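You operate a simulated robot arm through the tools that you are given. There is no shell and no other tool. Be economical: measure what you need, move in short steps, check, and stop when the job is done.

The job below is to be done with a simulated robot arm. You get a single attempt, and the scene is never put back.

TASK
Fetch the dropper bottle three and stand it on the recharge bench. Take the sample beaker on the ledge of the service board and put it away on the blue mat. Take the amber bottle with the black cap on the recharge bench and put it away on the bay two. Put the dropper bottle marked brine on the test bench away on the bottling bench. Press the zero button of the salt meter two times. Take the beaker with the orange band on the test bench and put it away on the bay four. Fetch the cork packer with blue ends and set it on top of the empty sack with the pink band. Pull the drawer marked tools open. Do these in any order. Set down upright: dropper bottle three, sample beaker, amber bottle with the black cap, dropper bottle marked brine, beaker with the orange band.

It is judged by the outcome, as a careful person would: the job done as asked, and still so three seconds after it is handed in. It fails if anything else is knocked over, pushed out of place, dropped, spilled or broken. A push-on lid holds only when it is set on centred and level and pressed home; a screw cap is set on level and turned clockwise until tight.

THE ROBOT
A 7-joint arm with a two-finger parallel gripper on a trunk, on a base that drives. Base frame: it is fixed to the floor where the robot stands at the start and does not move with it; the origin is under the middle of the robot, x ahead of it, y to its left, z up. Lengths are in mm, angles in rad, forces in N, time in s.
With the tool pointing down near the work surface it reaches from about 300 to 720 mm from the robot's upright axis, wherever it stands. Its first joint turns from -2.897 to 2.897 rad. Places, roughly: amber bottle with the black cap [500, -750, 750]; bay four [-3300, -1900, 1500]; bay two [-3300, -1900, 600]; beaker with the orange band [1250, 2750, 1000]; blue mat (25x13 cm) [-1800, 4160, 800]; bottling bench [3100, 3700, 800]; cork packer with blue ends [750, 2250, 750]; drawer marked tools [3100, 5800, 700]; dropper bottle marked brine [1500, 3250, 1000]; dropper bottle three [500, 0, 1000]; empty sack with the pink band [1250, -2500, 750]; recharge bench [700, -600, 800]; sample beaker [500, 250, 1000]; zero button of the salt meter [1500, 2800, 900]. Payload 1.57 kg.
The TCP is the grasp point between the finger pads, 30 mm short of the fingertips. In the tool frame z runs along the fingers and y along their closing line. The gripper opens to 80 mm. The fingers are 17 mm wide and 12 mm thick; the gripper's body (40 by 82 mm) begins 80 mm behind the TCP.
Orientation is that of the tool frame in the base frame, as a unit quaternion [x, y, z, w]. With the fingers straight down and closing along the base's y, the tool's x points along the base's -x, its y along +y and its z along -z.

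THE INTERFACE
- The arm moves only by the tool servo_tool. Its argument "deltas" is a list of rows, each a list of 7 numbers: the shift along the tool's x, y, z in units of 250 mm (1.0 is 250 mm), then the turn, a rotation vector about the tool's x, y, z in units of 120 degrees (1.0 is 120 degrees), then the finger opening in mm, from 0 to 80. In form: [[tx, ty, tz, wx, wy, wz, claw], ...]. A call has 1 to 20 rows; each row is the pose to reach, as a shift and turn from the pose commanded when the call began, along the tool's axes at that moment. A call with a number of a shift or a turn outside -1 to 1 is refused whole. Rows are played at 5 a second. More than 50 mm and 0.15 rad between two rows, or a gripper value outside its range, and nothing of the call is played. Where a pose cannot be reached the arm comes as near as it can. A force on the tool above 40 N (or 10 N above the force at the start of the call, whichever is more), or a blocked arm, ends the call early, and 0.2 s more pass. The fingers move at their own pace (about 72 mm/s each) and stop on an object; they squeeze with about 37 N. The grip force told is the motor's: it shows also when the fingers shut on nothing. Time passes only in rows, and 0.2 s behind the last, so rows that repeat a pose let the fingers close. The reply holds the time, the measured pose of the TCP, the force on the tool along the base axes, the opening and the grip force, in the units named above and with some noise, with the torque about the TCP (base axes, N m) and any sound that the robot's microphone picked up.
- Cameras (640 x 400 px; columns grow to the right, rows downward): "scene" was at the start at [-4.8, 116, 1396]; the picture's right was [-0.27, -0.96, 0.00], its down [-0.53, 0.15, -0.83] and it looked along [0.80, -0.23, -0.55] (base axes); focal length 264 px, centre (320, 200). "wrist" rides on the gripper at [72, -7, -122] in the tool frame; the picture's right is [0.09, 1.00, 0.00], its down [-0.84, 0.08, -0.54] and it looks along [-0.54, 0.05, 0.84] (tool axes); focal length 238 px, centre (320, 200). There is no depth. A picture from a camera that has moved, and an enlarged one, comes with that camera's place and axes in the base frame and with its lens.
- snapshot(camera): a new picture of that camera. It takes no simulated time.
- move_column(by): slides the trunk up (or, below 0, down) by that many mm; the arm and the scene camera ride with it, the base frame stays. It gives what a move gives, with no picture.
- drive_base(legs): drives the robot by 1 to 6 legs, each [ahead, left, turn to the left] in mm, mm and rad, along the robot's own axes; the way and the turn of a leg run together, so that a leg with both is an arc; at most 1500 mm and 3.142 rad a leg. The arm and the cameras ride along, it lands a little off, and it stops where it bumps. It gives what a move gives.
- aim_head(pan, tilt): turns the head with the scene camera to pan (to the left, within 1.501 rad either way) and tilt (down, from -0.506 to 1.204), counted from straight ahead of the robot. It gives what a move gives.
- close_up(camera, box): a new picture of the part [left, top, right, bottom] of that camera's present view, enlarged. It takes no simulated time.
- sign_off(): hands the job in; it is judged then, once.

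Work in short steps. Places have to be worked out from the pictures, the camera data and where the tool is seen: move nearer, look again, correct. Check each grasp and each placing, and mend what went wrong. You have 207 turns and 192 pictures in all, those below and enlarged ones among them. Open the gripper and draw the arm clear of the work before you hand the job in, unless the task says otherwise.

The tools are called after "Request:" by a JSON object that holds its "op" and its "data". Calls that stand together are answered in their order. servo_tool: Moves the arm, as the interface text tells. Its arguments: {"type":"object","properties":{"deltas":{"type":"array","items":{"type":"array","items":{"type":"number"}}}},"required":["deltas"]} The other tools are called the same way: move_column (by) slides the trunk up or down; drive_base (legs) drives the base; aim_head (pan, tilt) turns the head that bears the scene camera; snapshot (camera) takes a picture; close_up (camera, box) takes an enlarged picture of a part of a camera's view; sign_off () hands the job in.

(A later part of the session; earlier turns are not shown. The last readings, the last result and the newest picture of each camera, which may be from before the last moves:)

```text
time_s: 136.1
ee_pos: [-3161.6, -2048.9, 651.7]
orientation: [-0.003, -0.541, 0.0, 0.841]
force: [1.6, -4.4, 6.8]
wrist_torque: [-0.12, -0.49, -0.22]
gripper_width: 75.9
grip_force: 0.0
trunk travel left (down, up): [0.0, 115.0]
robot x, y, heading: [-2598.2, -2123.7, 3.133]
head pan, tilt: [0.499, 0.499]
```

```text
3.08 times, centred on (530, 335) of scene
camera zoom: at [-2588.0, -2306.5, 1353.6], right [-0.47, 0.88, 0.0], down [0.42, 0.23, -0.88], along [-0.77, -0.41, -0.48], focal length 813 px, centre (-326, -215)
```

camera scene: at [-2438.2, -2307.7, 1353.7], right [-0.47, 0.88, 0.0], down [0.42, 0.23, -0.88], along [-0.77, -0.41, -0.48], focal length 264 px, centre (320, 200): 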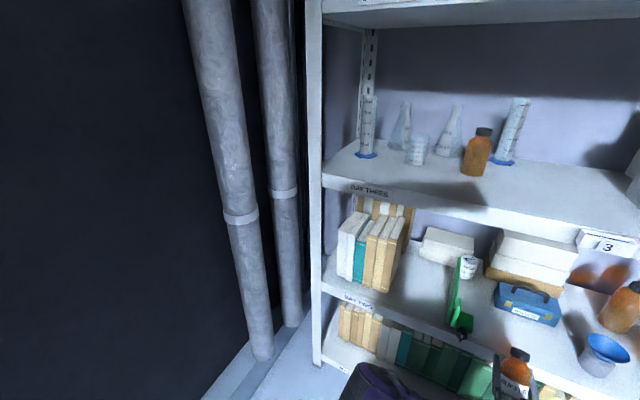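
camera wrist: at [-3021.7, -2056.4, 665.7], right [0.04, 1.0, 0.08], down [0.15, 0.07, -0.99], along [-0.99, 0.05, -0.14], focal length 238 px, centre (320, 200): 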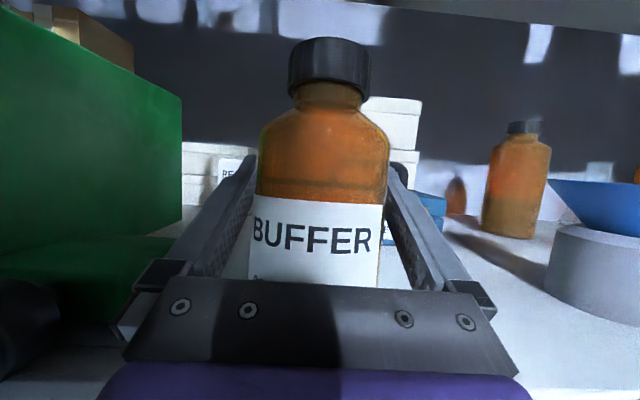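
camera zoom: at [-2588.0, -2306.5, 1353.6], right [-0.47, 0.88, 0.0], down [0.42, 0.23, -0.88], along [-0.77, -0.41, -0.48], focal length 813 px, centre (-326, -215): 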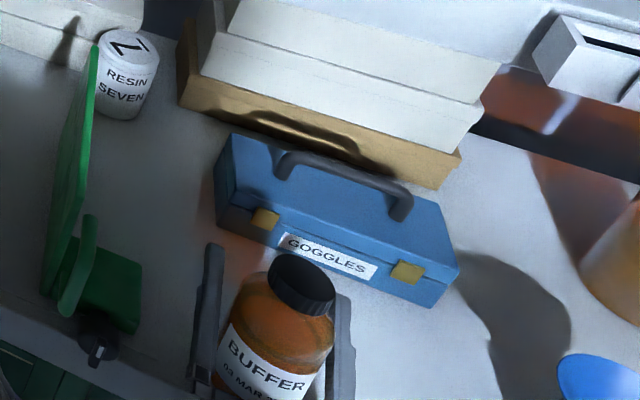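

The bottle stands on its own; the small force is the hand's underside touching the shelf edge. I rise 4 mm and withdraw straight back.

Request:
{"op": "servo_tool", "data": {"deltas": [[0.015, 0, 0.006, 0, 0, 0, 78], [0.056, 0, -0.085, 0, 0, 0, 80], [0.098, 0, -0.176, 0, 0, 0, 80], [0.14, 0, -0.267, 0, 0, 0, 80], [0.182, 0, -0.358, 0, 0, 0, 80], [0.224, 0, -0.449, 0, 0, 0, 80]]}}

Request:
{"op": "snapshot", "data": {"camera": "wrist"}}

Request:
{"op": "close_up", "data": {"camera": "scene", "box": [440, 270, 620, 400]}}

```text
time_s: 137.5
ee_pos: [-3037.4, -2049.0, 655.7]
orientation: [-0.003, -0.542, 0.0, 0.84]
force: [0.3, 0.4, -0.2]
wrist_torque: [0.03, 0.0, -0.02]
gripper_width: 80.0
grip_force: 0.1
trunk travel left (down, up): [0.0, 115.0]
robot x, y, heading: [-2596.1, -2122.3, 3.134]
head pan, tilt: [0.499, 0.499]
```

```text
122 pictures are left
camera wrist: at [-2897.2, -2056.3, 670.3], right [0.04, 1.0, 0.08], down [0.15, 0.07, -0.99], along [-0.99, 0.05, -0.14], focal length 238 px, centre (320, 200)
```

wrist: 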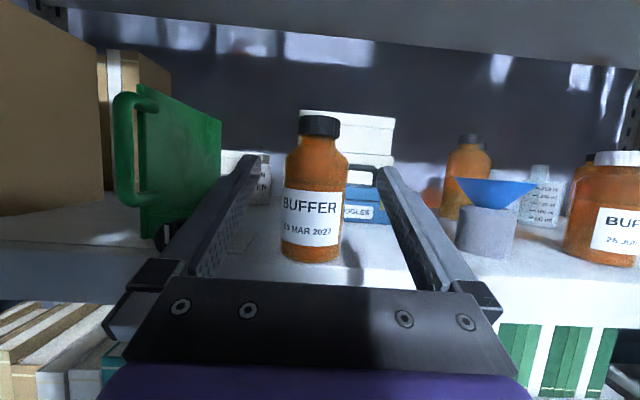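

```text
3.08 times, centred on (530, 335) of scene
camera zoom: at [-2588.5, -2306.3, 1353.7], right [-0.47, 0.88, 0.0], down [0.42, 0.23, -0.88], along [-0.77, -0.41, -0.48], focal length 813 px, centre (-326, -215)
```

zoom: 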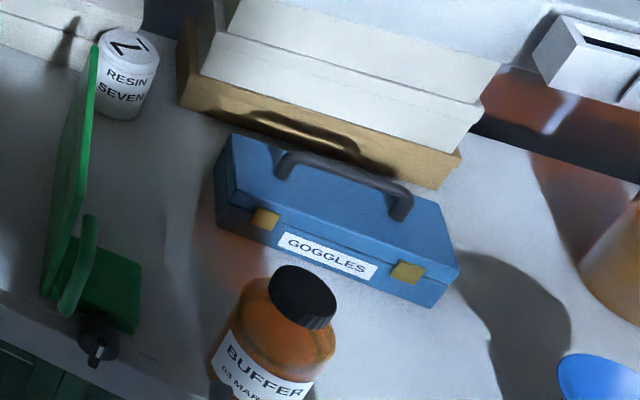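

The amber bottle stands upright on bay two. I back away, level the tool again and take a look up at bay four for later.

Request:
{"op": "drive_base", "data": {"legs": [[-210, 0, 0]]}}

Request:
{"op": "servo_tool", "data": {"deltas": [[0.15, 0, 0.05, 0, -0.05, 0, 80], [0.3, 0, 0.1, 0, -0.1, 0, 80], [0.45, 0, 0.15, 0, -0.15, 0, 80], [0.6, 0, 0.2, 0, -0.205, 0, 80], [0.75, 0, 0.27, 0, -0.205, 0, 80], [0.9, 0, 0.35, 0, -0.205, 0, 80]]}}

Request:
{"op": "aim_head", "data": {"pan": 0, "tilt": -0.2}}

Request:
{"op": "snapshot", "data": {"camera": "scene"}}

```text
time_s: 139.2
ee_pos: [-2830.3, -2051.7, 656.0]
orientation: [-0.003, -0.542, 0.0, 0.84]
force: [-0.4, 0.3, 0.8]
wrist_torque: [-0.02, 0.0, -0.01]
gripper_width: 80.1
grip_force: 0.0
trunk travel left (down, up): [0.0, 115.0]
robot x, y, heading: [-2388.4, -2122.2, 3.13]
head pan, tilt: [0.499, 0.499]
```

```text
time_s: 140.6
ee_pos: [-2862.4, -2027.7, 870.4]
orientation: [0.004, 0.708, 0.0, -0.706]
force: [0.6, 0.8, 0.8]
wrist_torque: [0.0, 0.0, -0.02]
gripper_width: 79.8
grip_force: 0.0
out of reach, approached as far as the arm can: row 4, 5, 6
trunk travel left (down, up): [0.0, 115.0]
robot x, y, heading: [-2387.0, -2126.9, 3.132]
head pan, tilt: [0.499, 0.499]
```

```text
time_s: 141.7
ee_pos: [-2861.6, -2027.5, 869.9]
orientation: [0.003, 0.708, 0.0, -0.706]
force: [0.0, 0.2, 0.5]
wrist_torque: [-0.01, -0.02, -0.01]
gripper_width: 79.9
grip_force: 0.1
trunk travel left (down, up): [0.0, 115.0]
robot x, y, heading: [-2387.5, -2125.7, 3.135]
head pan, tilt: [0.0, -0.201]
```

```text
120 pictures are left
camera scene: at [-2383.6, -2264.6, 1417.2], right [0.01, 1.0, 0.0], down [-0.2, 0.0, -0.98], along [-0.98, 0.01, 0.2], focal length 264 px, centre (320, 200)
```

scene: 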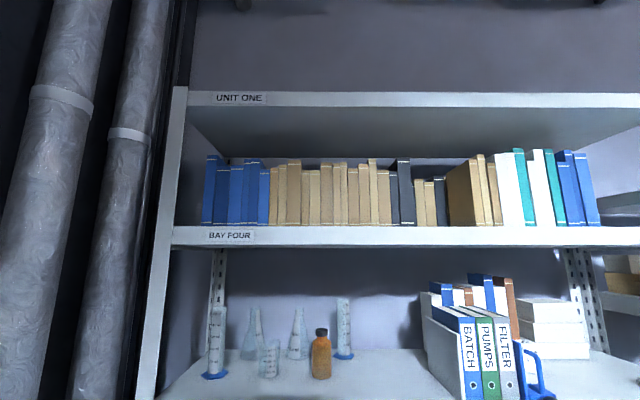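

Bay four's surface is at about z 1491. I return trunk height, strafe north out of the aisle, back east and turn to face the service board for the sample beaker.

Request:
{"op": "move_column", "data": {"by": 50}}

Request:
{"op": "drive_base", "data": {"legs": [[0, -1350, 0], [0, -1280, 0], [-1500, 0, 0], [-500, 0, 0], [0, 0, 1.58], [0, 0, 1.57]]}}

Request:
{"op": "aim_head", "data": {"pan": 0.1, "tilt": 0.6}}

Request:
{"op": "snapshot", "data": {"camera": "scene"}}

Request:
{"op": "snapshot", "data": {"camera": "wrist"}}

```text
time_s: 142.6
ee_pos: [-2862.7, -2029.5, 920.4]
orientation: [0.002, 0.708, 0.0, -0.707]
force: [-0.1, -0.7, 0.1]
wrist_torque: [-0.01, 0.02, 0.0]
gripper_width: 80.1
grip_force: 0.1
trunk travel left (down, up): [-50.0, 65.0]
robot x, y, heading: [-2388.8, -2123.8, 3.132]
head pan, tilt: [0.0, -0.201]
```

```text
time_s: 185.3
ee_pos: [117.7, 358.6, 921.2]
orientation: [0.708, -0.008, 0.706, 0.004]
force: [-0.3, 0.0, 0.2]
wrist_torque: [0.0, 0.0, 0.0]
gripper_width: 80.1
grip_force: 0.1
trunk travel left (down, up): [-50.0, 65.0]
robot x, y, heading: [-350.2, 461.0, -0.021]
head pan, tilt: [0.0, -0.201]
```

```text
time_s: 186.4
ee_pos: [118.0, 359.1, 921.5]
orientation: [0.708, -0.007, 0.706, 0.003]
force: [0.3, -0.4, 1.0]
wrist_torque: [0.04, -0.02, 0.0]
gripper_width: 79.9
grip_force: 0.2
trunk travel left (down, up): [-50.0, 65.0]
robot x, y, heading: [-352.9, 464.1, -0.019]
head pan, tilt: [0.099, 0.6]
```

```text
119 pictures are left
camera scene: at [-352.8, 611.8, 1394.7], right [0.08, -1.0, 0.0], down [-0.56, -0.04, -0.83], along [0.82, 0.06, -0.56], focal length 264 px, centre (320, 200)
```

scene: 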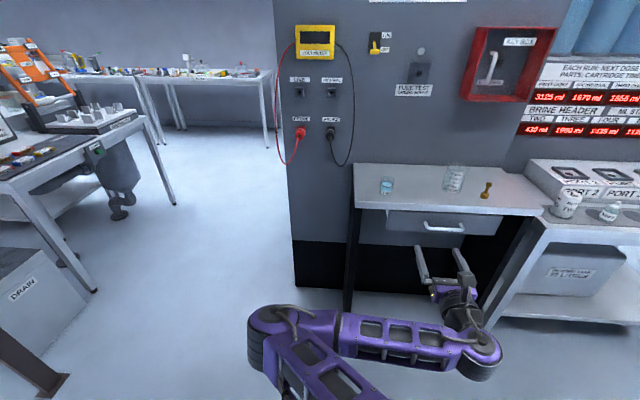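

```text
118 pictures are left
camera wrist: at [-3.9, 367.4, 992.4], right [-0.02, -1.0, 0.09], down [-0.54, -0.06, -0.84], along [0.84, -0.06, -0.54], focal length 238 px, centre (320, 200)
```

wrist: 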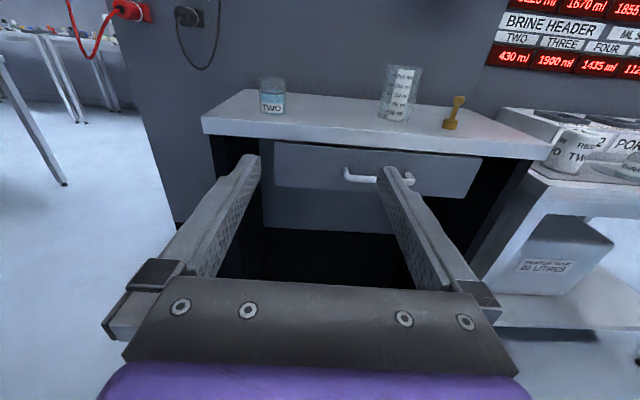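

I align with the graduated beaker: correct heading, strafe right 150, ahead 100, then look with the wrist camera.

Request:
{"op": "drive_base", "data": {"legs": [[0, -150, 0.02], [100, 0, 0]]}}

Request:
{"op": "servo_tool", "data": {"deltas": [[0.03, 0, 0.15, 0, 0, 0, 80], [0.06, 0, 0.3, 0, 0, 0, 80], [0.06, 0, 0.45, 0, 0, 0, 80], [0.06, 0, 0.52, 0, 0, 0, 80]]}}

Request:
{"op": "snapshot", "data": {"camera": "wrist"}}

```text
time_s: 189.3
ee_pos: [218.7, 220.5, 920.4]
orientation: [0.708, 0.0, 0.706, -0.003]
force: [0.3, -0.2, 0.5]
wrist_torque: [-0.01, 0.01, 0.02]
gripper_width: 80.0
grip_force: 0.0
trunk travel left (down, up): [-50.0, 65.0]
robot x, y, heading: [-255.3, 311.4, 0.001]
head pan, tilt: [0.099, 0.6]
```

```text
time_s: 190.3
ee_pos: [348.3, 222.0, 935.0]
orientation: [0.708, 0.0, 0.706, -0.004]
force: [-0.6, 0.0, -0.3]
wrist_torque: [-0.01, 0.01, 0.0]
gripper_width: 80.1
grip_force: 0.1
trunk travel left (down, up): [-50.0, 65.0]
robot x, y, heading: [-257.7, 312.7, -0.005]
head pan, tilt: [0.099, 0.6]
```

```text
117 pictures are left
camera wrist: at [226.5, 226.0, 1007.0], right [0.01, -1.0, 0.09], down [-0.54, -0.08, -0.84], along [0.84, -0.04, -0.54], focal length 238 px, centre (320, 200)
```

wrist: 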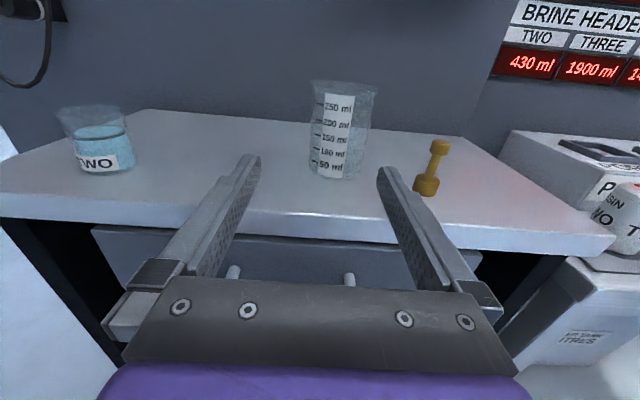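

The beaker is about 65–72 mm wide and centred at about [508, 200]. I shift right 22 mm and advance around it at mid height.

Request:
{"op": "servo_tool", "data": {"deltas": [[-0.018, 0.045, 0, 0, 0, 0, 80], [-0.036, 0.088, 0.1, 0, 0, 0, 80], [-0.036, 0.088, 0.25, 0, 0, 0, 80], [-0.036, 0.088, 0.38, 0, 0, 0, 80]]}}

Request:
{"op": "snapshot", "data": {"camera": "wrist"}}

```text
time_s: 191.3
ee_pos: [443.1, 198.1, 926.3]
orientation: [0.708, 0.001, 0.707, -0.004]
force: [0.0, 0.5, 0.2]
wrist_torque: [0.01, -0.01, 0.01]
gripper_width: 80.2
grip_force: 0.1
trunk travel left (down, up): [-50.0, 65.0]
robot x, y, heading: [-255.5, 311.6, -0.001]
head pan, tilt: [0.099, 0.6]
```

```text
116 pictures are left
camera wrist: at [321.6, 204.6, 998.3], right [0.0, -1.0, 0.09], down [-0.54, -0.08, -0.84], along [0.84, -0.04, -0.54], focal length 238 px, centre (320, 200)
```

wrist: 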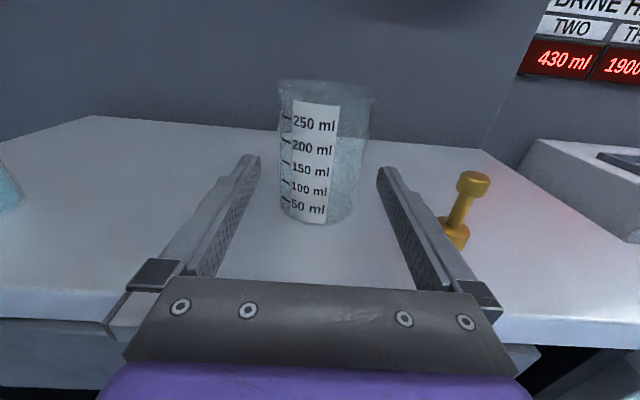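

Well centred. I advance 60 mm and close gently.

Request:
{"op": "servo_tool", "data": {"deltas": [[0, 0, 0.08, 0, 0, 0, 80], [0, 0, 0.16, 0, 0, 0, 80], [0, 0, 0.24, 0, 0, 0, 80], [0, 0, 0.24, 0, 0, 0, 70], [0, 0, 0.24, 0, 0, 0, 55], [0, 0, 0.24, 0, 0, 0, 30], [0, 0, 0.24, 0, 0, 0, 30]]}}

Request:
{"op": "snapshot", "data": {"camera": "wrist"}}

```text
time_s: 192.9
ee_pos: [504.2, 199.2, 927.0]
orientation: [0.708, -0.001, 0.706, -0.003]
force: [-0.1, 0.6, 1.1]
wrist_torque: [-0.07, 0.0, 0.01]
gripper_width: 68.8
grip_force: 36.6
trunk travel left (down, up): [-50.0, 65.0]
robot x, y, heading: [-257.0, 316.2, -0.005]
head pan, tilt: [0.099, 0.6]
```

```text
115 pictures are left
camera wrist: at [381.1, 205.2, 998.1], right [0.0, -1.0, 0.09], down [-0.54, -0.08, -0.84], along [0.84, -0.04, -0.54], focal length 238 px, centre (320, 200)
```

wrist: 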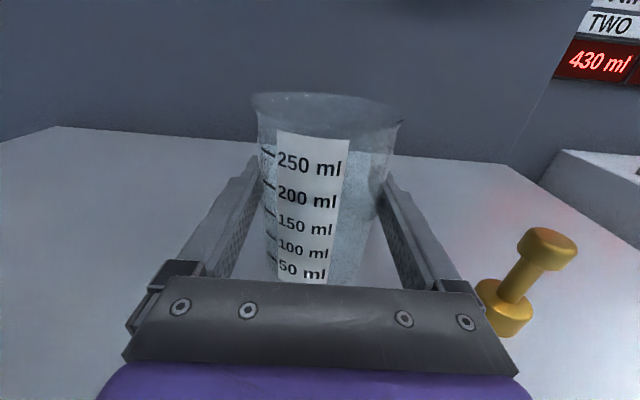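

Gripped at 68.8 mm. I lift slowly and check.

Request:
{"op": "servo_tool", "data": {"deltas": [[0.02, 0, 0, 0, 0, 0, 30], [0.06, 0, 0, 0, 0, 0, 30], [0.1, 0, 0, 0, 0, 0, 30], [0.16, 0, 0, 0, 0, 0, 30], [0.24, 0, 0, 0, 0, 0, 30]]}}

Request:
{"op": "snapshot", "data": {"camera": "wrist"}}

```text
time_s: 194.1
ee_pos: [504.6, 200.6, 986.5]
orientation: [0.708, 0.0, 0.706, -0.004]
force: [-0.5, -0.1, -0.7]
wrist_torque: [-0.01, 0.01, 0.01]
gripper_width: 68.6
grip_force: 37.3
trunk travel left (down, up): [-50.0, 65.0]
robot x, y, heading: [-256.1, 311.7, -0.0]
head pan, tilt: [0.099, 0.6]
```

```text
114 pictures are left
camera wrist: at [381.7, 204.7, 1057.8], right [0.01, -1.0, 0.09], down [-0.54, -0.08, -0.84], along [0.84, -0.04, -0.54], focal length 238 px, centre (320, 200)
```

wrist: 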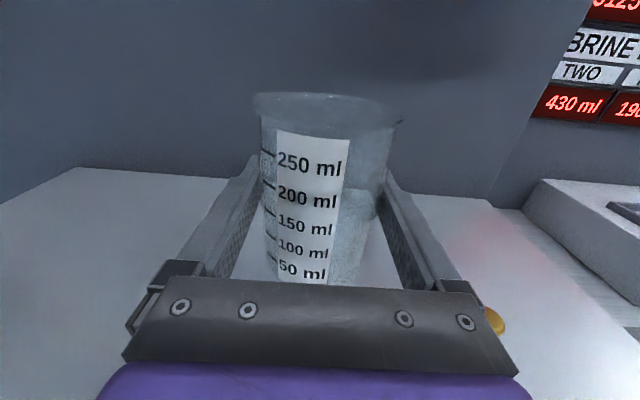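

Held, and light (empty). I retract, back away, turn north and drive up the middle of the room.

Request:
{"op": "servo_tool", "data": {"deltas": [[0.08, 0, -0.12, 0, 0, 0, 30], [0.14, 0, -0.28, 0, 0, 0, 30], [0.14, 0, -0.45, 0, 0, 0, 30], [0.14, 0, -0.62, 0, 0, 0, 30], [0.14, 0, -0.78, 0, 0, 0, 30]]}}

Request:
{"op": "drive_base", "data": {"legs": [[-350, 0, 0], [0, 0, 1.57], [1400, 0, 0]]}}

Request:
{"op": "aim_head", "data": {"pan": 0.5, "tilt": 0.3}}

Request:
{"op": "snapshot", "data": {"camera": "scene"}}

Request:
{"op": "snapshot", "data": {"camera": "wrist"}}

```text
time_s: 195.3
ee_pos: [309.4, 199.5, 1021.6]
orientation: [0.708, 0.001, 0.706, -0.004]
force: [0.4, 0.0, -1.0]
wrist_torque: [0.02, 0.01, 0.0]
gripper_width: 68.3
grip_force: 37.0
trunk travel left (down, up): [-50.0, 65.0]
robot x, y, heading: [-254.7, 313.0, 0.001]
head pan, tilt: [0.099, 0.6]
```

```text
time_s: 208.0
ee_pos: [-496.7, 2265.3, 1021.2]
orientation: [-0.501, -0.5, -0.497, 0.502]
force: [-0.5, 0.6, -0.3]
wrist_torque: [-0.02, -0.01, 0.01]
gripper_width: 68.3
grip_force: 37.5
trunk travel left (down, up): [-50.0, 65.0]
robot x, y, heading: [-615.8, 1698.4, 1.566]
head pan, tilt: [0.099, 0.6]
```

```text
time_s: 208.9
ee_pos: [-497.6, 2267.5, 1021.2]
orientation: [0.501, 0.5, 0.497, -0.501]
force: [-0.5, 0.5, -1.0]
wrist_torque: [-0.02, -0.01, 0.01]
gripper_width: 68.6
grip_force: 37.2
trunk travel left (down, up): [-50.0, 65.0]
robot x, y, heading: [-616.3, 1702.2, 1.567]
head pan, tilt: [0.499, 0.3]
```

```text
113 pictures are left
camera scene: at [-798.2, 1693.4, 1422.0], right [0.88, 0.48, 0.0], down [0.14, -0.26, -0.96], along [-0.45, 0.84, -0.3], focal length 264 px, centre (320, 200)
```

scene: 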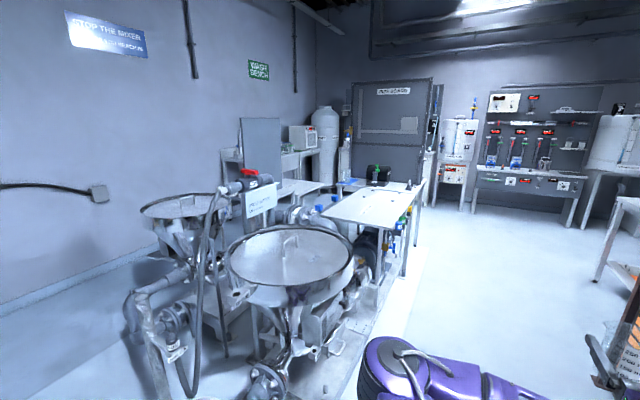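

```text
112 pictures are left
camera wrist: at [-503.6, 2143.8, 1092.8], right [1.0, 0.0, 0.09], down [0.07, -0.54, -0.84], along [0.04, 0.84, -0.54], focal length 238 px, centre (320, 200)
```

wrist: 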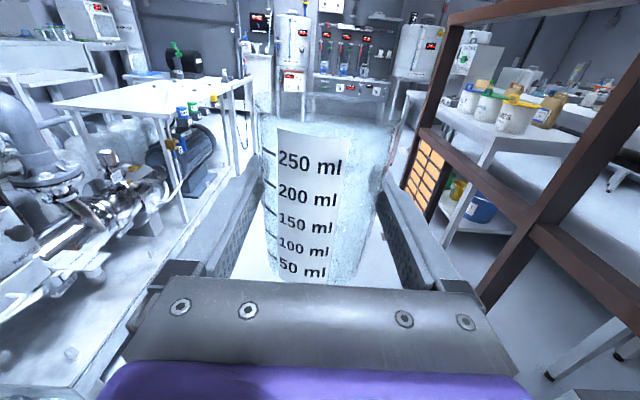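

The wash bench is ahead left; a blue patch near pixel (345, 182) matches the mat's place. I zoom in on it.

Request:
{"op": "close_up", "data": {"camera": "scene", "box": [260, 120, 460, 260]}}

```text
2.86 times, centred on (360, 190) of scene
camera zoom: at [-798.2, 1693.4, 1422.0], right [0.88, 0.48, 0.0], down [0.14, -0.26, -0.96], along [-0.45, 0.84, -0.3], focal length 755 px, centre (206, 229)
```

zoom: 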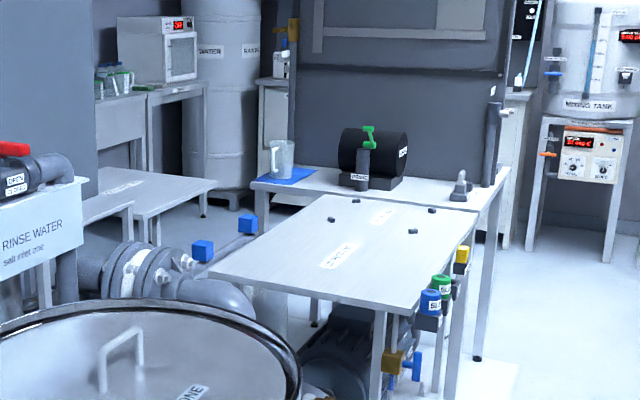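

The mat lies on the far bench with a jug standing on its left part, and the skid table is in front. I need a better view, so I drive further north and look left.

Request:
{"op": "drive_base", "data": {"legs": [[1400, 0, 0]]}}

Request:
{"op": "aim_head", "data": {"pan": 1.0, "tilt": 0.4}}

Request:
{"op": "snapshot", "data": {"camera": "scene"}}

```text
time_s: 215.9
ee_pos: [-494.2, 3673.3, 1021.1]
orientation: [0.502, 0.5, 0.498, -0.501]
force: [-0.3, 0.6, -1.1]
wrist_torque: [-0.01, 0.02, 0.0]
gripper_width: 68.4
grip_force: 36.5
trunk travel left (down, up): [-50.0, 65.0]
robot x, y, heading: [-611.0, 3107.8, 1.567]
head pan, tilt: [0.499, 0.3]
```

```text
time_s: 216.8
ee_pos: [-494.1, 3673.9, 1021.6]
orientation: [-0.5, -0.5, -0.498, 0.501]
force: [-0.4, -0.1, -1.4]
wrist_torque: [0.02, 0.03, 0.0]
gripper_width: 68.5
grip_force: 36.7
trunk travel left (down, up): [-50.0, 65.0]
robot x, y, heading: [-611.2, 3107.8, 1.572]
head pan, tilt: [1.0, 0.4]
```

```text
110 pictures are left
camera scene: at [-828.2, 3068.1, 1412.8], right [0.54, 0.84, 0.0], down [0.33, -0.21, -0.92], along [-0.77, 0.5, -0.39], focal length 264 px, centre (320, 200)
```

scene: 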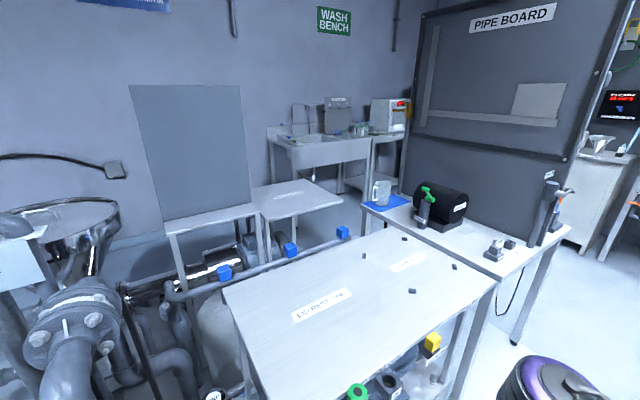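

I zoom in on the mat, the bench's east end and the space below it.

Request:
{"op": "close_up", "data": {"camera": "scene", "box": [340, 160, 480, 250]}}

Request:
{"op": "close_up", "data": {"camera": "scene", "box": [400, 180, 640, 400]}}

```text
4.44 times, centred on (410, 205) of scene
camera zoom: at [-828.2, 3068.1, 1412.8], right [0.54, 0.84, 0.0], down [0.33, -0.21, -0.92], along [-0.77, 0.5, -0.39], focal length 1174 px, centre (-80, 178)
```

zoom: 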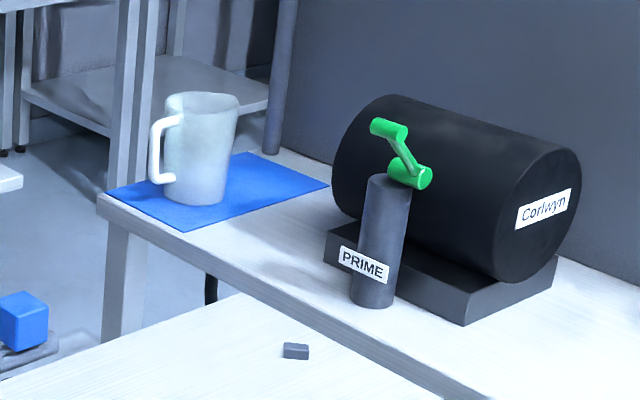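

```text
1.82 times, centred on (520, 290) of scene
camera zoom: at [-828.2, 3068.1, 1412.8], right [0.54, 0.84, 0.0], down [0.33, -0.21, -0.92], along [-0.77, 0.5, -0.39], focal length 480 px, centre (-44, 36)
```

zoom: 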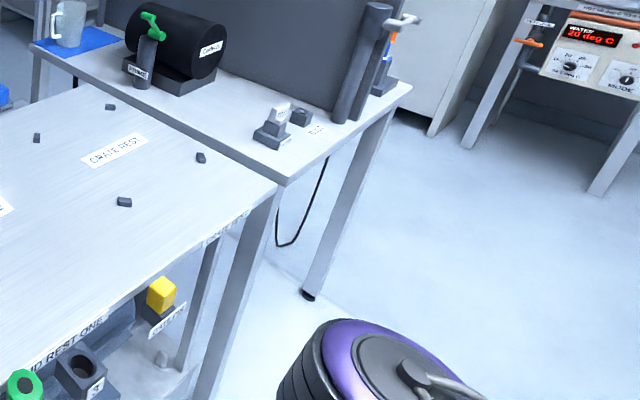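

The mat spans x -1861…-1727 and y 4029…4300, with the jug on its south part, so the free place is its north end at about [-1790, 4240]. The south and east sides are obstructed, so I check whether I can come round the pipe board and reach it from the west.

Request:
{"op": "drive_base", "data": {"legs": [[1200, 0, 0]]}}

Request:
{"op": "aim_head", "data": {"pan": 0.75, "tilt": 0.45}}

Request:
{"op": "snapshot", "data": {"camera": "scene"}}

```text
time_s: 222.9
ee_pos: [-491.4, 4863.0, 1021.3]
orientation: [-0.501, -0.5, -0.497, 0.501]
force: [0.1, -0.6, -0.9]
wrist_torque: [0.03, 0.02, 0.03]
gripper_width: 68.3
grip_force: 37.3
trunk travel left (down, up): [-50.0, 65.0]
robot x, y, heading: [-606.7, 4297.1, 1.57]
head pan, tilt: [1.0, 0.4]
```

```text
time_s: 223.6
ee_pos: [-491.7, 4862.3, 1021.5]
orientation: [-0.501, -0.5, -0.498, 0.501]
force: [0.4, -0.2, -0.7]
wrist_torque: [-0.01, -0.02, 0.02]
gripper_width: 68.4
grip_force: 36.5
trunk travel left (down, up): [-50.0, 65.0]
robot x, y, heading: [-606.8, 4296.5, 1.569]
head pan, tilt: [0.75, 0.45]
```

```text
107 pictures are left
camera scene: at [-810.5, 4274.5, 1408.2], right [0.73, 0.68, 0.0], down [0.3, -0.32, -0.9], along [-0.61, 0.66, -0.44], focal length 264 px, centre (320, 200)
```

scene: 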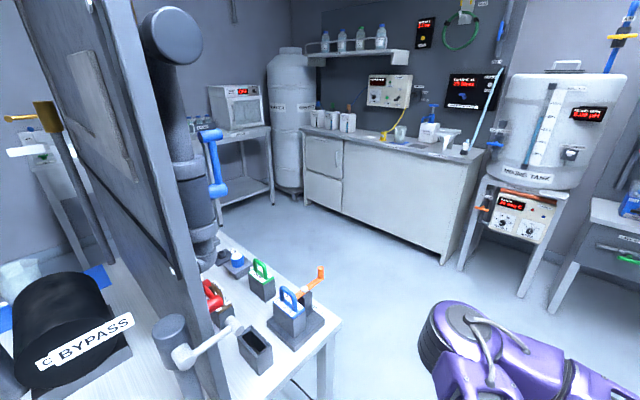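

There is a clear aisle behind the bench. I go north to y≈5250, turn west, drive along, and look again.

Request:
{"op": "drive_base", "data": {"legs": [[950, 0, 0], [0, 0, 1.57], [1500, 0, 0]]}}

Request:
{"op": "aim_head", "data": {"pan": 0.9, "tilt": 0.45}}

Request:
{"op": "snapshot", "data": {"camera": "scene"}}

```text
time_s: 239.6
ee_pos: [-2675.0, 5325.5, 1020.2]
orientation: [-0.001, 0.708, -0.005, -0.706]
force: [-0.1, 0.3, -0.4]
wrist_torque: [0.0, 0.05, -0.05]
gripper_width: 68.0
grip_force: 36.8
trunk travel left (down, up): [-50.0, 65.0]
robot x, y, heading: [-2107.8, 5212.1, -3.131]
head pan, tilt: [0.75, 0.45]
```

```text
time_s: 240.2
ee_pos: [-2675.2, 5326.1, 1020.5]
orientation: [-0.003, 0.708, -0.006, -0.706]
force: [0.3, 0.0, -0.9]
wrist_torque: [0.01, -0.01, 0.01]
gripper_width: 68.2
grip_force: 37.4
trunk travel left (down, up): [-50.0, 65.0]
robot x, y, heading: [-2110.9, 5215.4, -3.137]
head pan, tilt: [0.901, 0.45]
```

```text
106 pictures are left
camera scene: at [-2074.9, 5002.1, 1408.1], right [-0.79, 0.62, 0.0], down [0.27, 0.34, -0.9], along [-0.56, -0.71, -0.44], focal length 264 px, centre (320, 200)
```

scene: 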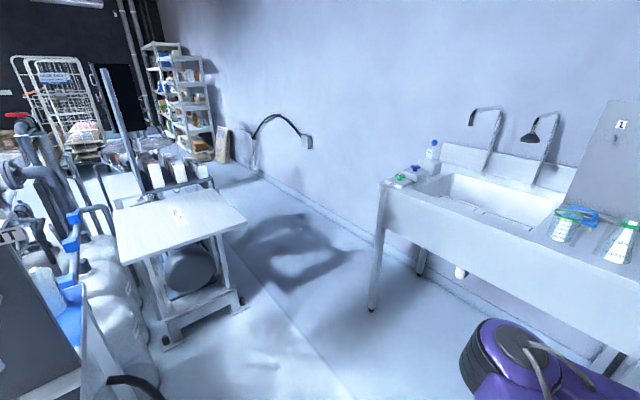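

The way around is open. I move to x≈-2500, turn to face east, and strafe south until level with the mat's free end.

Request:
{"op": "drive_base", "data": {"legs": [[390, 0, 0], [0, 0, 1.57], [0, 0, 1.57]]}}

Request:
{"op": "drive_base", "data": {"legs": [[0, -840, 0]]}}

Request:
{"op": "aim_head", "data": {"pan": -0.1, "tilt": 0.6}}

Request:
{"op": "snapshot", "data": {"camera": "scene"}}

Request:
{"op": "snapshot", "data": {"camera": "wrist"}}

```text
time_s: 250.5
ee_pos: [-1936.1, 5086.2, 1020.3]
orientation: [0.708, -0.007, 0.706, 0.004]
force: [-0.3, -0.2, -0.8]
wrist_torque: [0.02, 0.0, 0.01]
gripper_width: 68.2
grip_force: 36.8
trunk travel left (down, up): [-50.0, 65.0]
robot x, y, heading: [-2501.9, 5213.4, -0.02]
head pan, tilt: [0.901, 0.45]
```

```text
time_s: 259.0
ee_pos: [-1954.6, 4243.5, 1022.3]
orientation: [0.708, -0.007, 0.706, 0.004]
force: [-0.2, 0.0, -0.2]
wrist_torque: [0.02, 0.0, 0.0]
gripper_width: 68.3
grip_force: 37.4
trunk travel left (down, up): [-50.0, 65.0]
robot x, y, heading: [-2517.4, 4370.9, -0.024]
head pan, tilt: [0.901, 0.45]
```

```text
time_s: 260.2
ee_pos: [-1952.8, 4245.1, 1022.1]
orientation: [0.708, -0.007, 0.706, 0.004]
force: [0.2, 0.1, -1.0]
wrist_torque: [0.01, -0.02, 0.0]
gripper_width: 68.5
grip_force: 36.6
trunk travel left (down, up): [-50.0, 65.0]
robot x, y, heading: [-2514.4, 4371.7, -0.023]
head pan, tilt: [-0.099, 0.6]
```

```text
105 pictures are left
camera scene: at [-2516.5, 4503.0, 1394.6], right [-0.12, -0.99, 0.0], down [-0.56, 0.07, -0.83], along [0.82, -0.1, -0.56], focal length 264 px, centre (320, 200)
```

scene: 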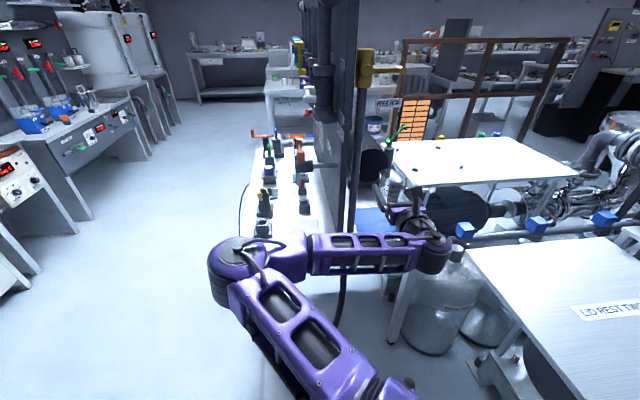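

```text
104 pictures are left
camera wrist: at [-2076.5, 4252.0, 1092.8], right [-0.02, -1.0, 0.09], down [-0.55, -0.06, -0.84], along [0.84, -0.06, -0.54], focal length 238 px, centre (320, 200)
```

wrist: 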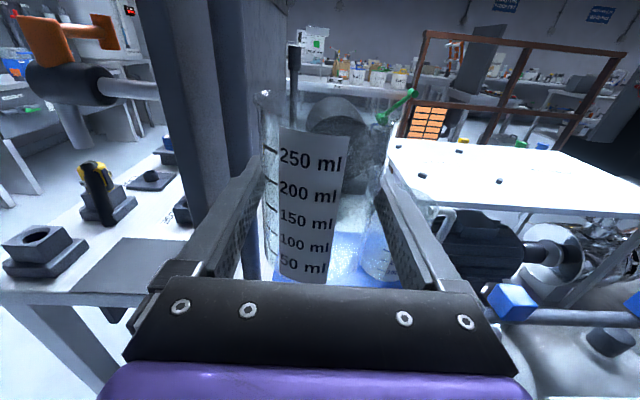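

The partition's face is at y≈4306 and the jug is to the south; the gap between is about 130 mm. I zoom in to measure the gap.

Request:
{"op": "close_up", "data": {"camera": "scene", "box": [330, 140, 470, 260]}}

Request:
{"op": "close_up", "data": {"camera": "wrist", "box": [200, 80, 480, 300]}}

```text
3.33 times, centred on (400, 200) of scene
camera zoom: at [-2516.5, 4503.0, 1394.6], right [-0.12, -0.99, 0.0], down [-0.56, 0.07, -0.83], along [0.82, -0.1, -0.56], focal length 881 px, centre (53, 200)
```

zoom: 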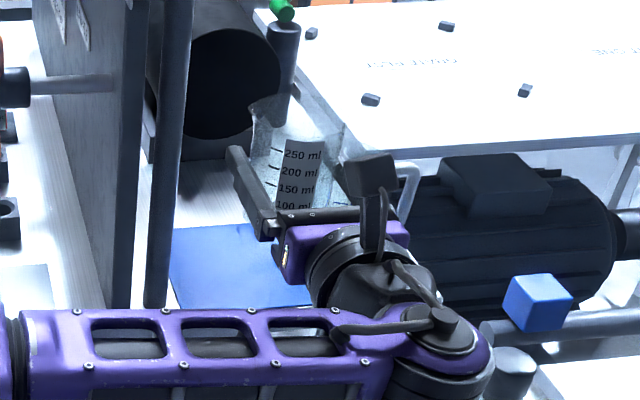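

```text
1.82 times, centred on (340, 190) of wrist
camera zoom: at [-2076.5, 4252.0, 1092.8], right [-0.02, -1.0, 0.09], down [-0.55, -0.06, -0.84], along [0.84, -0.06, -0.54], focal length 433 px, centre (284, 218)
```

zoom: 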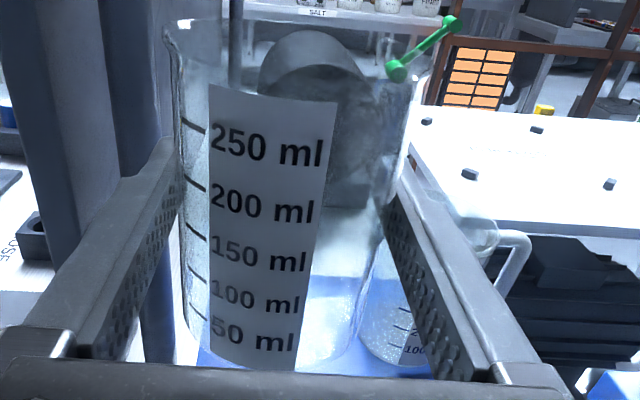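

The gap between jug (north side y≈4160) and pole (y≈4292) fits. I move forward at height to [-1795, 4226], then descend slowly.

Request:
{"op": "servo_tool", "data": {"deltas": [[0, 0.03, 0.15, 0, 0, 0, 30], [0, 0.06, 0.3, 0, 0, 0, 30], [0, 0.062, 0.45, 0, 0, 0, 30], [0, 0.062, 0.632, 0, 0, 0, 30], [-0.1, 0.062, 0.632, 0, 0, 0, 30], [-0.2, 0.062, 0.632, 0, 0, 0, 30], [-0.3, 0.062, 0.632, 0, 0, 0, 30], [-0.4, 0.062, 0.632, 0, 0, 0, 30]]}}

Request:
{"op": "close_up", "data": {"camera": "scene", "box": [330, 140, 470, 260]}}

Request:
{"op": "snapshot", "data": {"camera": "wrist"}}

```text
time_s: 262.0
ee_pos: [-1797.0, 4227.7, 921.0]
orientation: [0.708, -0.008, 0.706, 0.004]
force: [0.5, -0.9, -1.4]
wrist_torque: [0.0, -0.01, -0.01]
gripper_width: 68.0
grip_force: 36.5
trunk travel left (down, up): [-50.0, 65.0]
robot x, y, heading: [-2517.8, 4372.4, -0.019]
head pan, tilt: [-0.099, 0.6]
```

```text
3.33 times, centred on (400, 200) of scene
camera zoom: at [-2516.6, 4502.9, 1394.6], right [-0.12, -0.99, 0.0], down [-0.56, 0.07, -0.83], along [0.82, -0.1, -0.56], focal length 881 px, centre (53, 200)
```

zoom: 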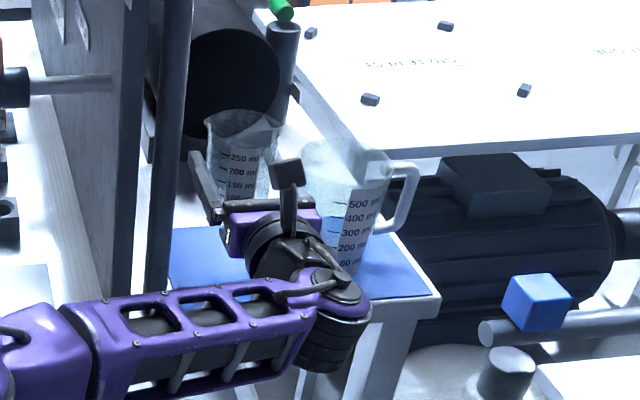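

```text
100 pictures are left
camera wrist: at [-1919.6, 4234.5, 992.1], right [-0.02, -1.0, 0.09], down [-0.55, -0.06, -0.84], along [0.84, -0.06, -0.54], focal length 238 px, centre (320, 200)
```

wrist: 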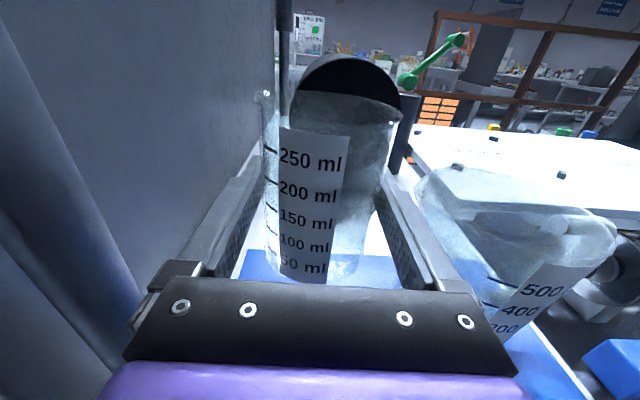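

The right finger is close to the jug, so I shift 6 mm north and lower slowly to contact.

Request:
{"op": "servo_tool", "data": {"deltas": [[0, -0.024, 0, 0, 0, 0, 30], [-0.08, -0.024, 0, 0, 0, 0, 30], [-0.16, -0.024, 0, 0, 0, 0, 30], [-0.23, -0.024, 0, 0, 0, 0, 30], [-0.26, -0.024, 0, 0, 0, 0, 30], [-0.27, -0.024, 0, 0, 0, 0, 30], [-0.28, -0.024, 0, 0, 0, 0, 30], [-0.288, -0.024, 0, 0, 0, 0, 30]]}}

Request:
{"op": "snapshot", "data": {"camera": "wrist"}}

```text
time_s: 263.8
ee_pos: [-1797.3, 4233.2, 848.7]
orientation: [0.708, -0.008, 0.706, 0.004]
force: [-1.1, 0.5, -0.7]
wrist_torque: [0.01, 0.01, 0.01]
gripper_width: 68.2
grip_force: 37.5
trunk travel left (down, up): [-50.0, 65.0]
robot x, y, heading: [-2522.0, 4368.7, -0.023]
head pan, tilt: [-0.099, 0.6]
```

```text
99 pictures are left
camera wrist: at [-1919.0, 4240.6, 920.1], right [-0.02, -1.0, 0.09], down [-0.55, -0.06, -0.84], along [0.84, -0.06, -0.54], focal length 238 px, centre (320, 200)
```

wrist: 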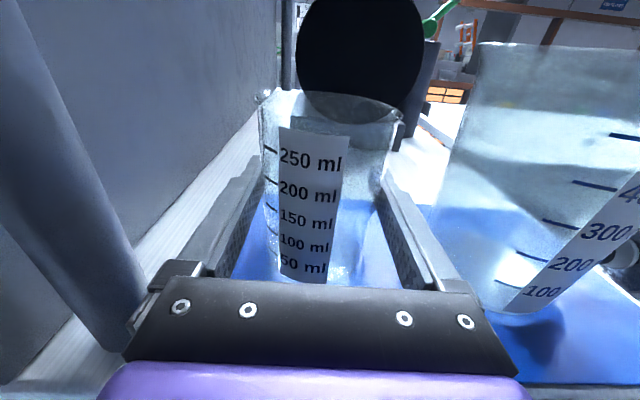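

The gap looks fine. I continue lowering in 2 mm steps until contact.

Request:
{"op": "servo_tool", "data": {"deltas": [[-0.008, 0, 0, 0, 0, 0, 30], [-0.016, 0, 0, 0, 0, 0, 30], [-0.024, 0, 0, 0, 0, 0, 30], [-0.032, 0, 0, 0, 0, 0, 30]]}}

```text
time_s: 264.8
ee_pos: [-1797.4, 4232.0, 845.2]
orientation: [0.706, -0.006, 0.708, 0.004]
force: [3.3, -1.0, 23.1]
wrist_torque: [-0.03, -0.06, -0.04]
gripper_width: 68.4
grip_force: 36.8
trunk travel left (down, up): [-50.0, 65.0]
robot x, y, heading: [-2517.4, 4370.4, -0.022]
head pan, tilt: [-0.099, 0.6]
```

Contact at 23 N. I ease up, open by a little, and then withdraw straight back.

Request:
{"op": "servo_tool", "data": {"deltas": [[0.018, 0, 0, 0, 0, 0, 30], [0.02, 0, 0, 0, 0, 0, 70], [0.02, 0, 0, 0, 0, 0, 74], [0.02, 0, 0, 0, 0, 0, 76], [0.02, 0, -0.06, 0, 0, 0, 76], [0.02, 0, -0.16, 0, 0, 0, 76], [0.02, 0, -0.3, 0, 0, 0, 76], [0.02, 0, -0.46, 0, 0, 0, 76]]}}

Request:
{"op": "snapshot", "data": {"camera": "wrist"}}

Request:
{"op": "close_up", "data": {"camera": "scene", "box": [330, 140, 470, 260]}}

```text
time_s: 266.6
ee_pos: [-1912.7, 4236.3, 846.2]
orientation: [0.708, -0.007, 0.706, 0.004]
force: [-0.4, 0.8, -0.4]
wrist_torque: [0.01, 0.01, 0.04]
gripper_width: 76.1
grip_force: 0.0
trunk travel left (down, up): [-50.0, 65.0]
robot x, y, heading: [-2517.0, 4371.8, -0.026]
head pan, tilt: [-0.099, 0.6]
```

```text
98 pictures are left
camera wrist: at [-2035.0, 4242.8, 918.1], right [-0.02, -1.0, 0.09], down [-0.54, -0.06, -0.84], along [0.84, -0.06, -0.54], focal length 238 px, centre (320, 200)
```

wrist: 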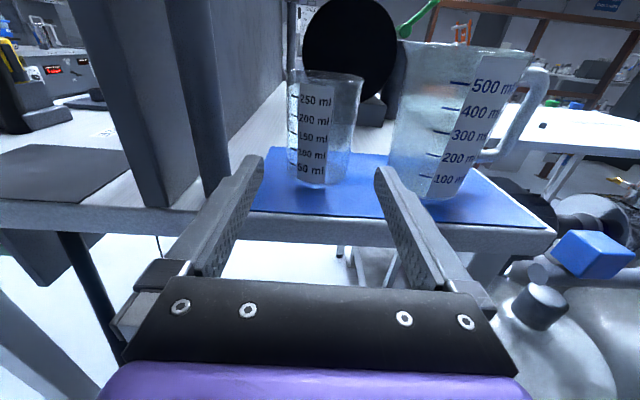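

```text
3.33 times, centred on (400, 200) of scene
camera zoom: at [-2516.4, 4502.9, 1394.6], right [-0.12, -0.99, 0.0], down [-0.56, 0.07, -0.82], along [0.82, -0.1, -0.57], focal length 881 px, centre (53, 200)
```

zoom: 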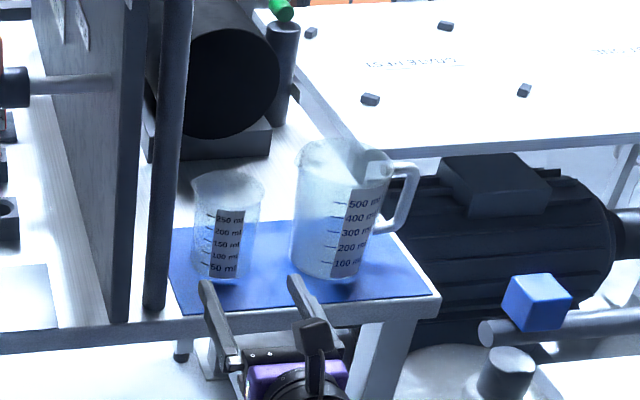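

The sample beaker stands upright on the mat. I raise the arm, leave the way I came, and look at the test and bottling benches from the open floor.

Request:
{"op": "servo_tool", "data": {"deltas": [[0.1, 0, -0.15, 0, 0, 0, 80], [0.25, 0, -0.25, 0, 0, 0, 80], [0.42, 0, -0.3, 0, 0, 0, 80], [0.6, 0, -0.3, 0, 0, 0, 80]]}}

Request:
{"op": "drive_base", "data": {"legs": [[0, 850, 0.02], [1500, 0, 0], [500, 0, 0]]}}

Request:
{"op": "aim_head", "data": {"pan": -0.6, "tilt": 0.3}}

Request:
{"op": "snapshot", "data": {"camera": "scene"}}

Request:
{"op": "aim_head", "data": {"pan": 0.1, "tilt": 0.3}}

Request:
{"op": "snapshot", "data": {"camera": "scene"}}

```text
time_s: 267.6
ee_pos: [-1986.8, 4235.9, 996.9]
orientation: [0.708, -0.008, 0.706, 0.004]
force: [0.3, 0.3, 0.0]
wrist_torque: [-0.02, -0.03, -0.02]
gripper_width: 80.0
grip_force: 0.0
trunk travel left (down, up): [-50.0, 65.0]
robot x, y, heading: [-2517.9, 4367.2, -0.02]
head pan, tilt: [-0.099, 0.6]
```

```text
time_s: 285.8
ee_pos: [31.6, 5079.8, 997.0]
orientation: [0.707, -0.003, 0.707, 0.001]
force: [-0.1, 0.0, -0.6]
wrist_torque: [-0.02, 0.03, -0.03]
gripper_width: 80.1
grip_force: 0.0
trunk travel left (down, up): [-50.0, 65.0]
robot x, y, heading: [-503.1, 5206.4, -0.008]
head pan, tilt: [-0.099, 0.6]
```

```text
time_s: 286.7
ee_pos: [32.1, 5078.7, 997.2]
orientation: [0.708, -0.003, 0.706, 0.0]
force: [0.5, 0.4, 0.8]
wrist_torque: [0.02, 0.03, 0.04]
gripper_width: 80.0
grip_force: 0.0
trunk travel left (down, up): [-50.0, 65.0]
robot x, y, heading: [-501.6, 5209.0, -0.009]
head pan, tilt: [-0.6, 0.3]
```

```text
96 pictures are left
camera scene: at [-513.3, 5295.0, 1422.0], right [-0.57, -0.82, 0.0], down [-0.24, 0.17, -0.96], along [0.78, -0.55, -0.3], focal length 264 px, centre (320, 200)
```

scene: 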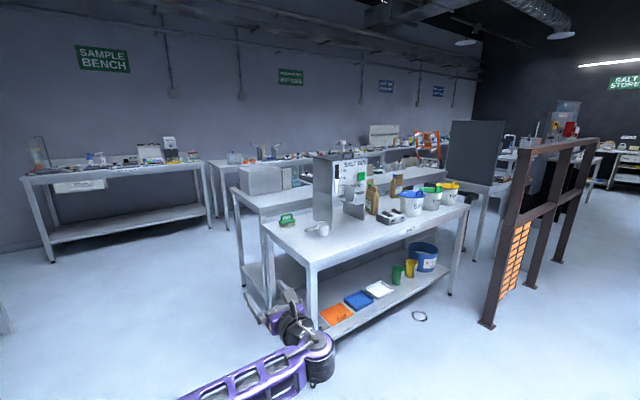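

```text
time_s: 287.8
ee_pos: [32.3, 5078.0, 996.3]
orientation: [0.708, -0.003, 0.706, 0.0]
force: [-0.1, -0.2, -0.9]
wrist_torque: [0.02, -0.02, 0.0]
gripper_width: 79.9
grip_force: 0.0
trunk travel left (down, up): [-50.0, 65.0]
robot x, y, heading: [-501.8, 5208.6, -0.007]
head pan, tilt: [0.099, 0.3]
```

```text
95 pictures are left
camera scene: at [-496.9, 5356.8, 1422.1], right [0.09, -1.0, 0.0], down [-0.29, -0.03, -0.96], along [0.95, 0.09, -0.3], focal length 264 px, centre (320, 200)
```

scene: 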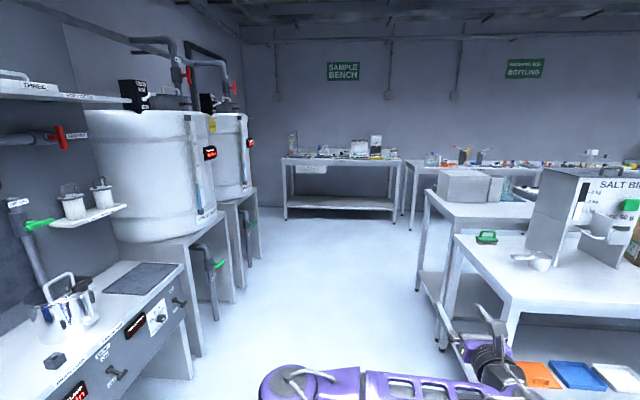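

The sample bench with its drawer is on the east wall ahead. With an empty gripper I do the drawer now: I drive east along y≈5300 and look at it.

Request:
{"op": "drive_base", "data": {"legs": [[0, 120, 0.01], [1400, 0, 0], [1350, 0, 0], [0, 420, 0]]}}

Request:
{"op": "snapshot", "data": {"camera": "wrist"}}

Request:
{"op": "aim_head", "data": {"pan": 0, "tilt": 0.5}}

Request:
{"op": "snapshot", "data": {"camera": "scene"}}

```text
time_s: 306.9
ee_pos: [2808.6, 5650.4, 998.1]
orientation: [0.708, 0.003, 0.706, -0.006]
force: [-0.1, -0.2, 0.5]
wrist_torque: [0.01, 0.0, -0.01]
gripper_width: 80.4
grip_force: 0.0
trunk travel left (down, up): [-50.0, 65.0]
robot x, y, heading: [2276.9, 5769.3, 0.01]
head pan, tilt: [0.099, 0.3]
```

```text
94 pictures are left
camera wrist: at [2685.9, 5654.5, 1068.2], right [0.01, -1.0, 0.09], down [-0.54, -0.08, -0.84], along [0.84, -0.04, -0.54], focal length 238 px, centre (320, 200)
```

wrist: 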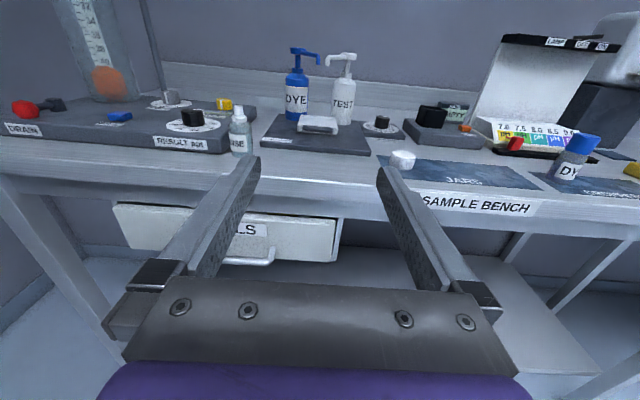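

```text
time_s: 307.6
ee_pos: [2809.1, 5649.9, 996.8]
orientation: [0.708, 0.003, 0.706, -0.007]
force: [0.1, -0.3, 0.9]
wrist_torque: [-0.04, 0.01, -0.02]
gripper_width: 80.1
grip_force: 0.1
trunk travel left (down, up): [-50.0, 65.0]
robot x, y, heading: [2270.5, 5770.2, 0.012]
head pan, tilt: [0.0, 0.499]
```

```text
93 pictures are left
camera scene: at [2274.0, 5910.6, 1403.7], right [0.01, -1.0, 0.0], down [-0.48, 0.0, -0.88], along [0.88, 0.01, -0.48], focal length 264 px, centre (320, 200)
```

scene: 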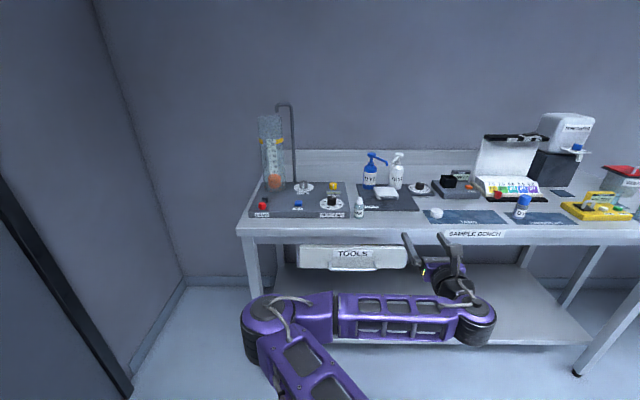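

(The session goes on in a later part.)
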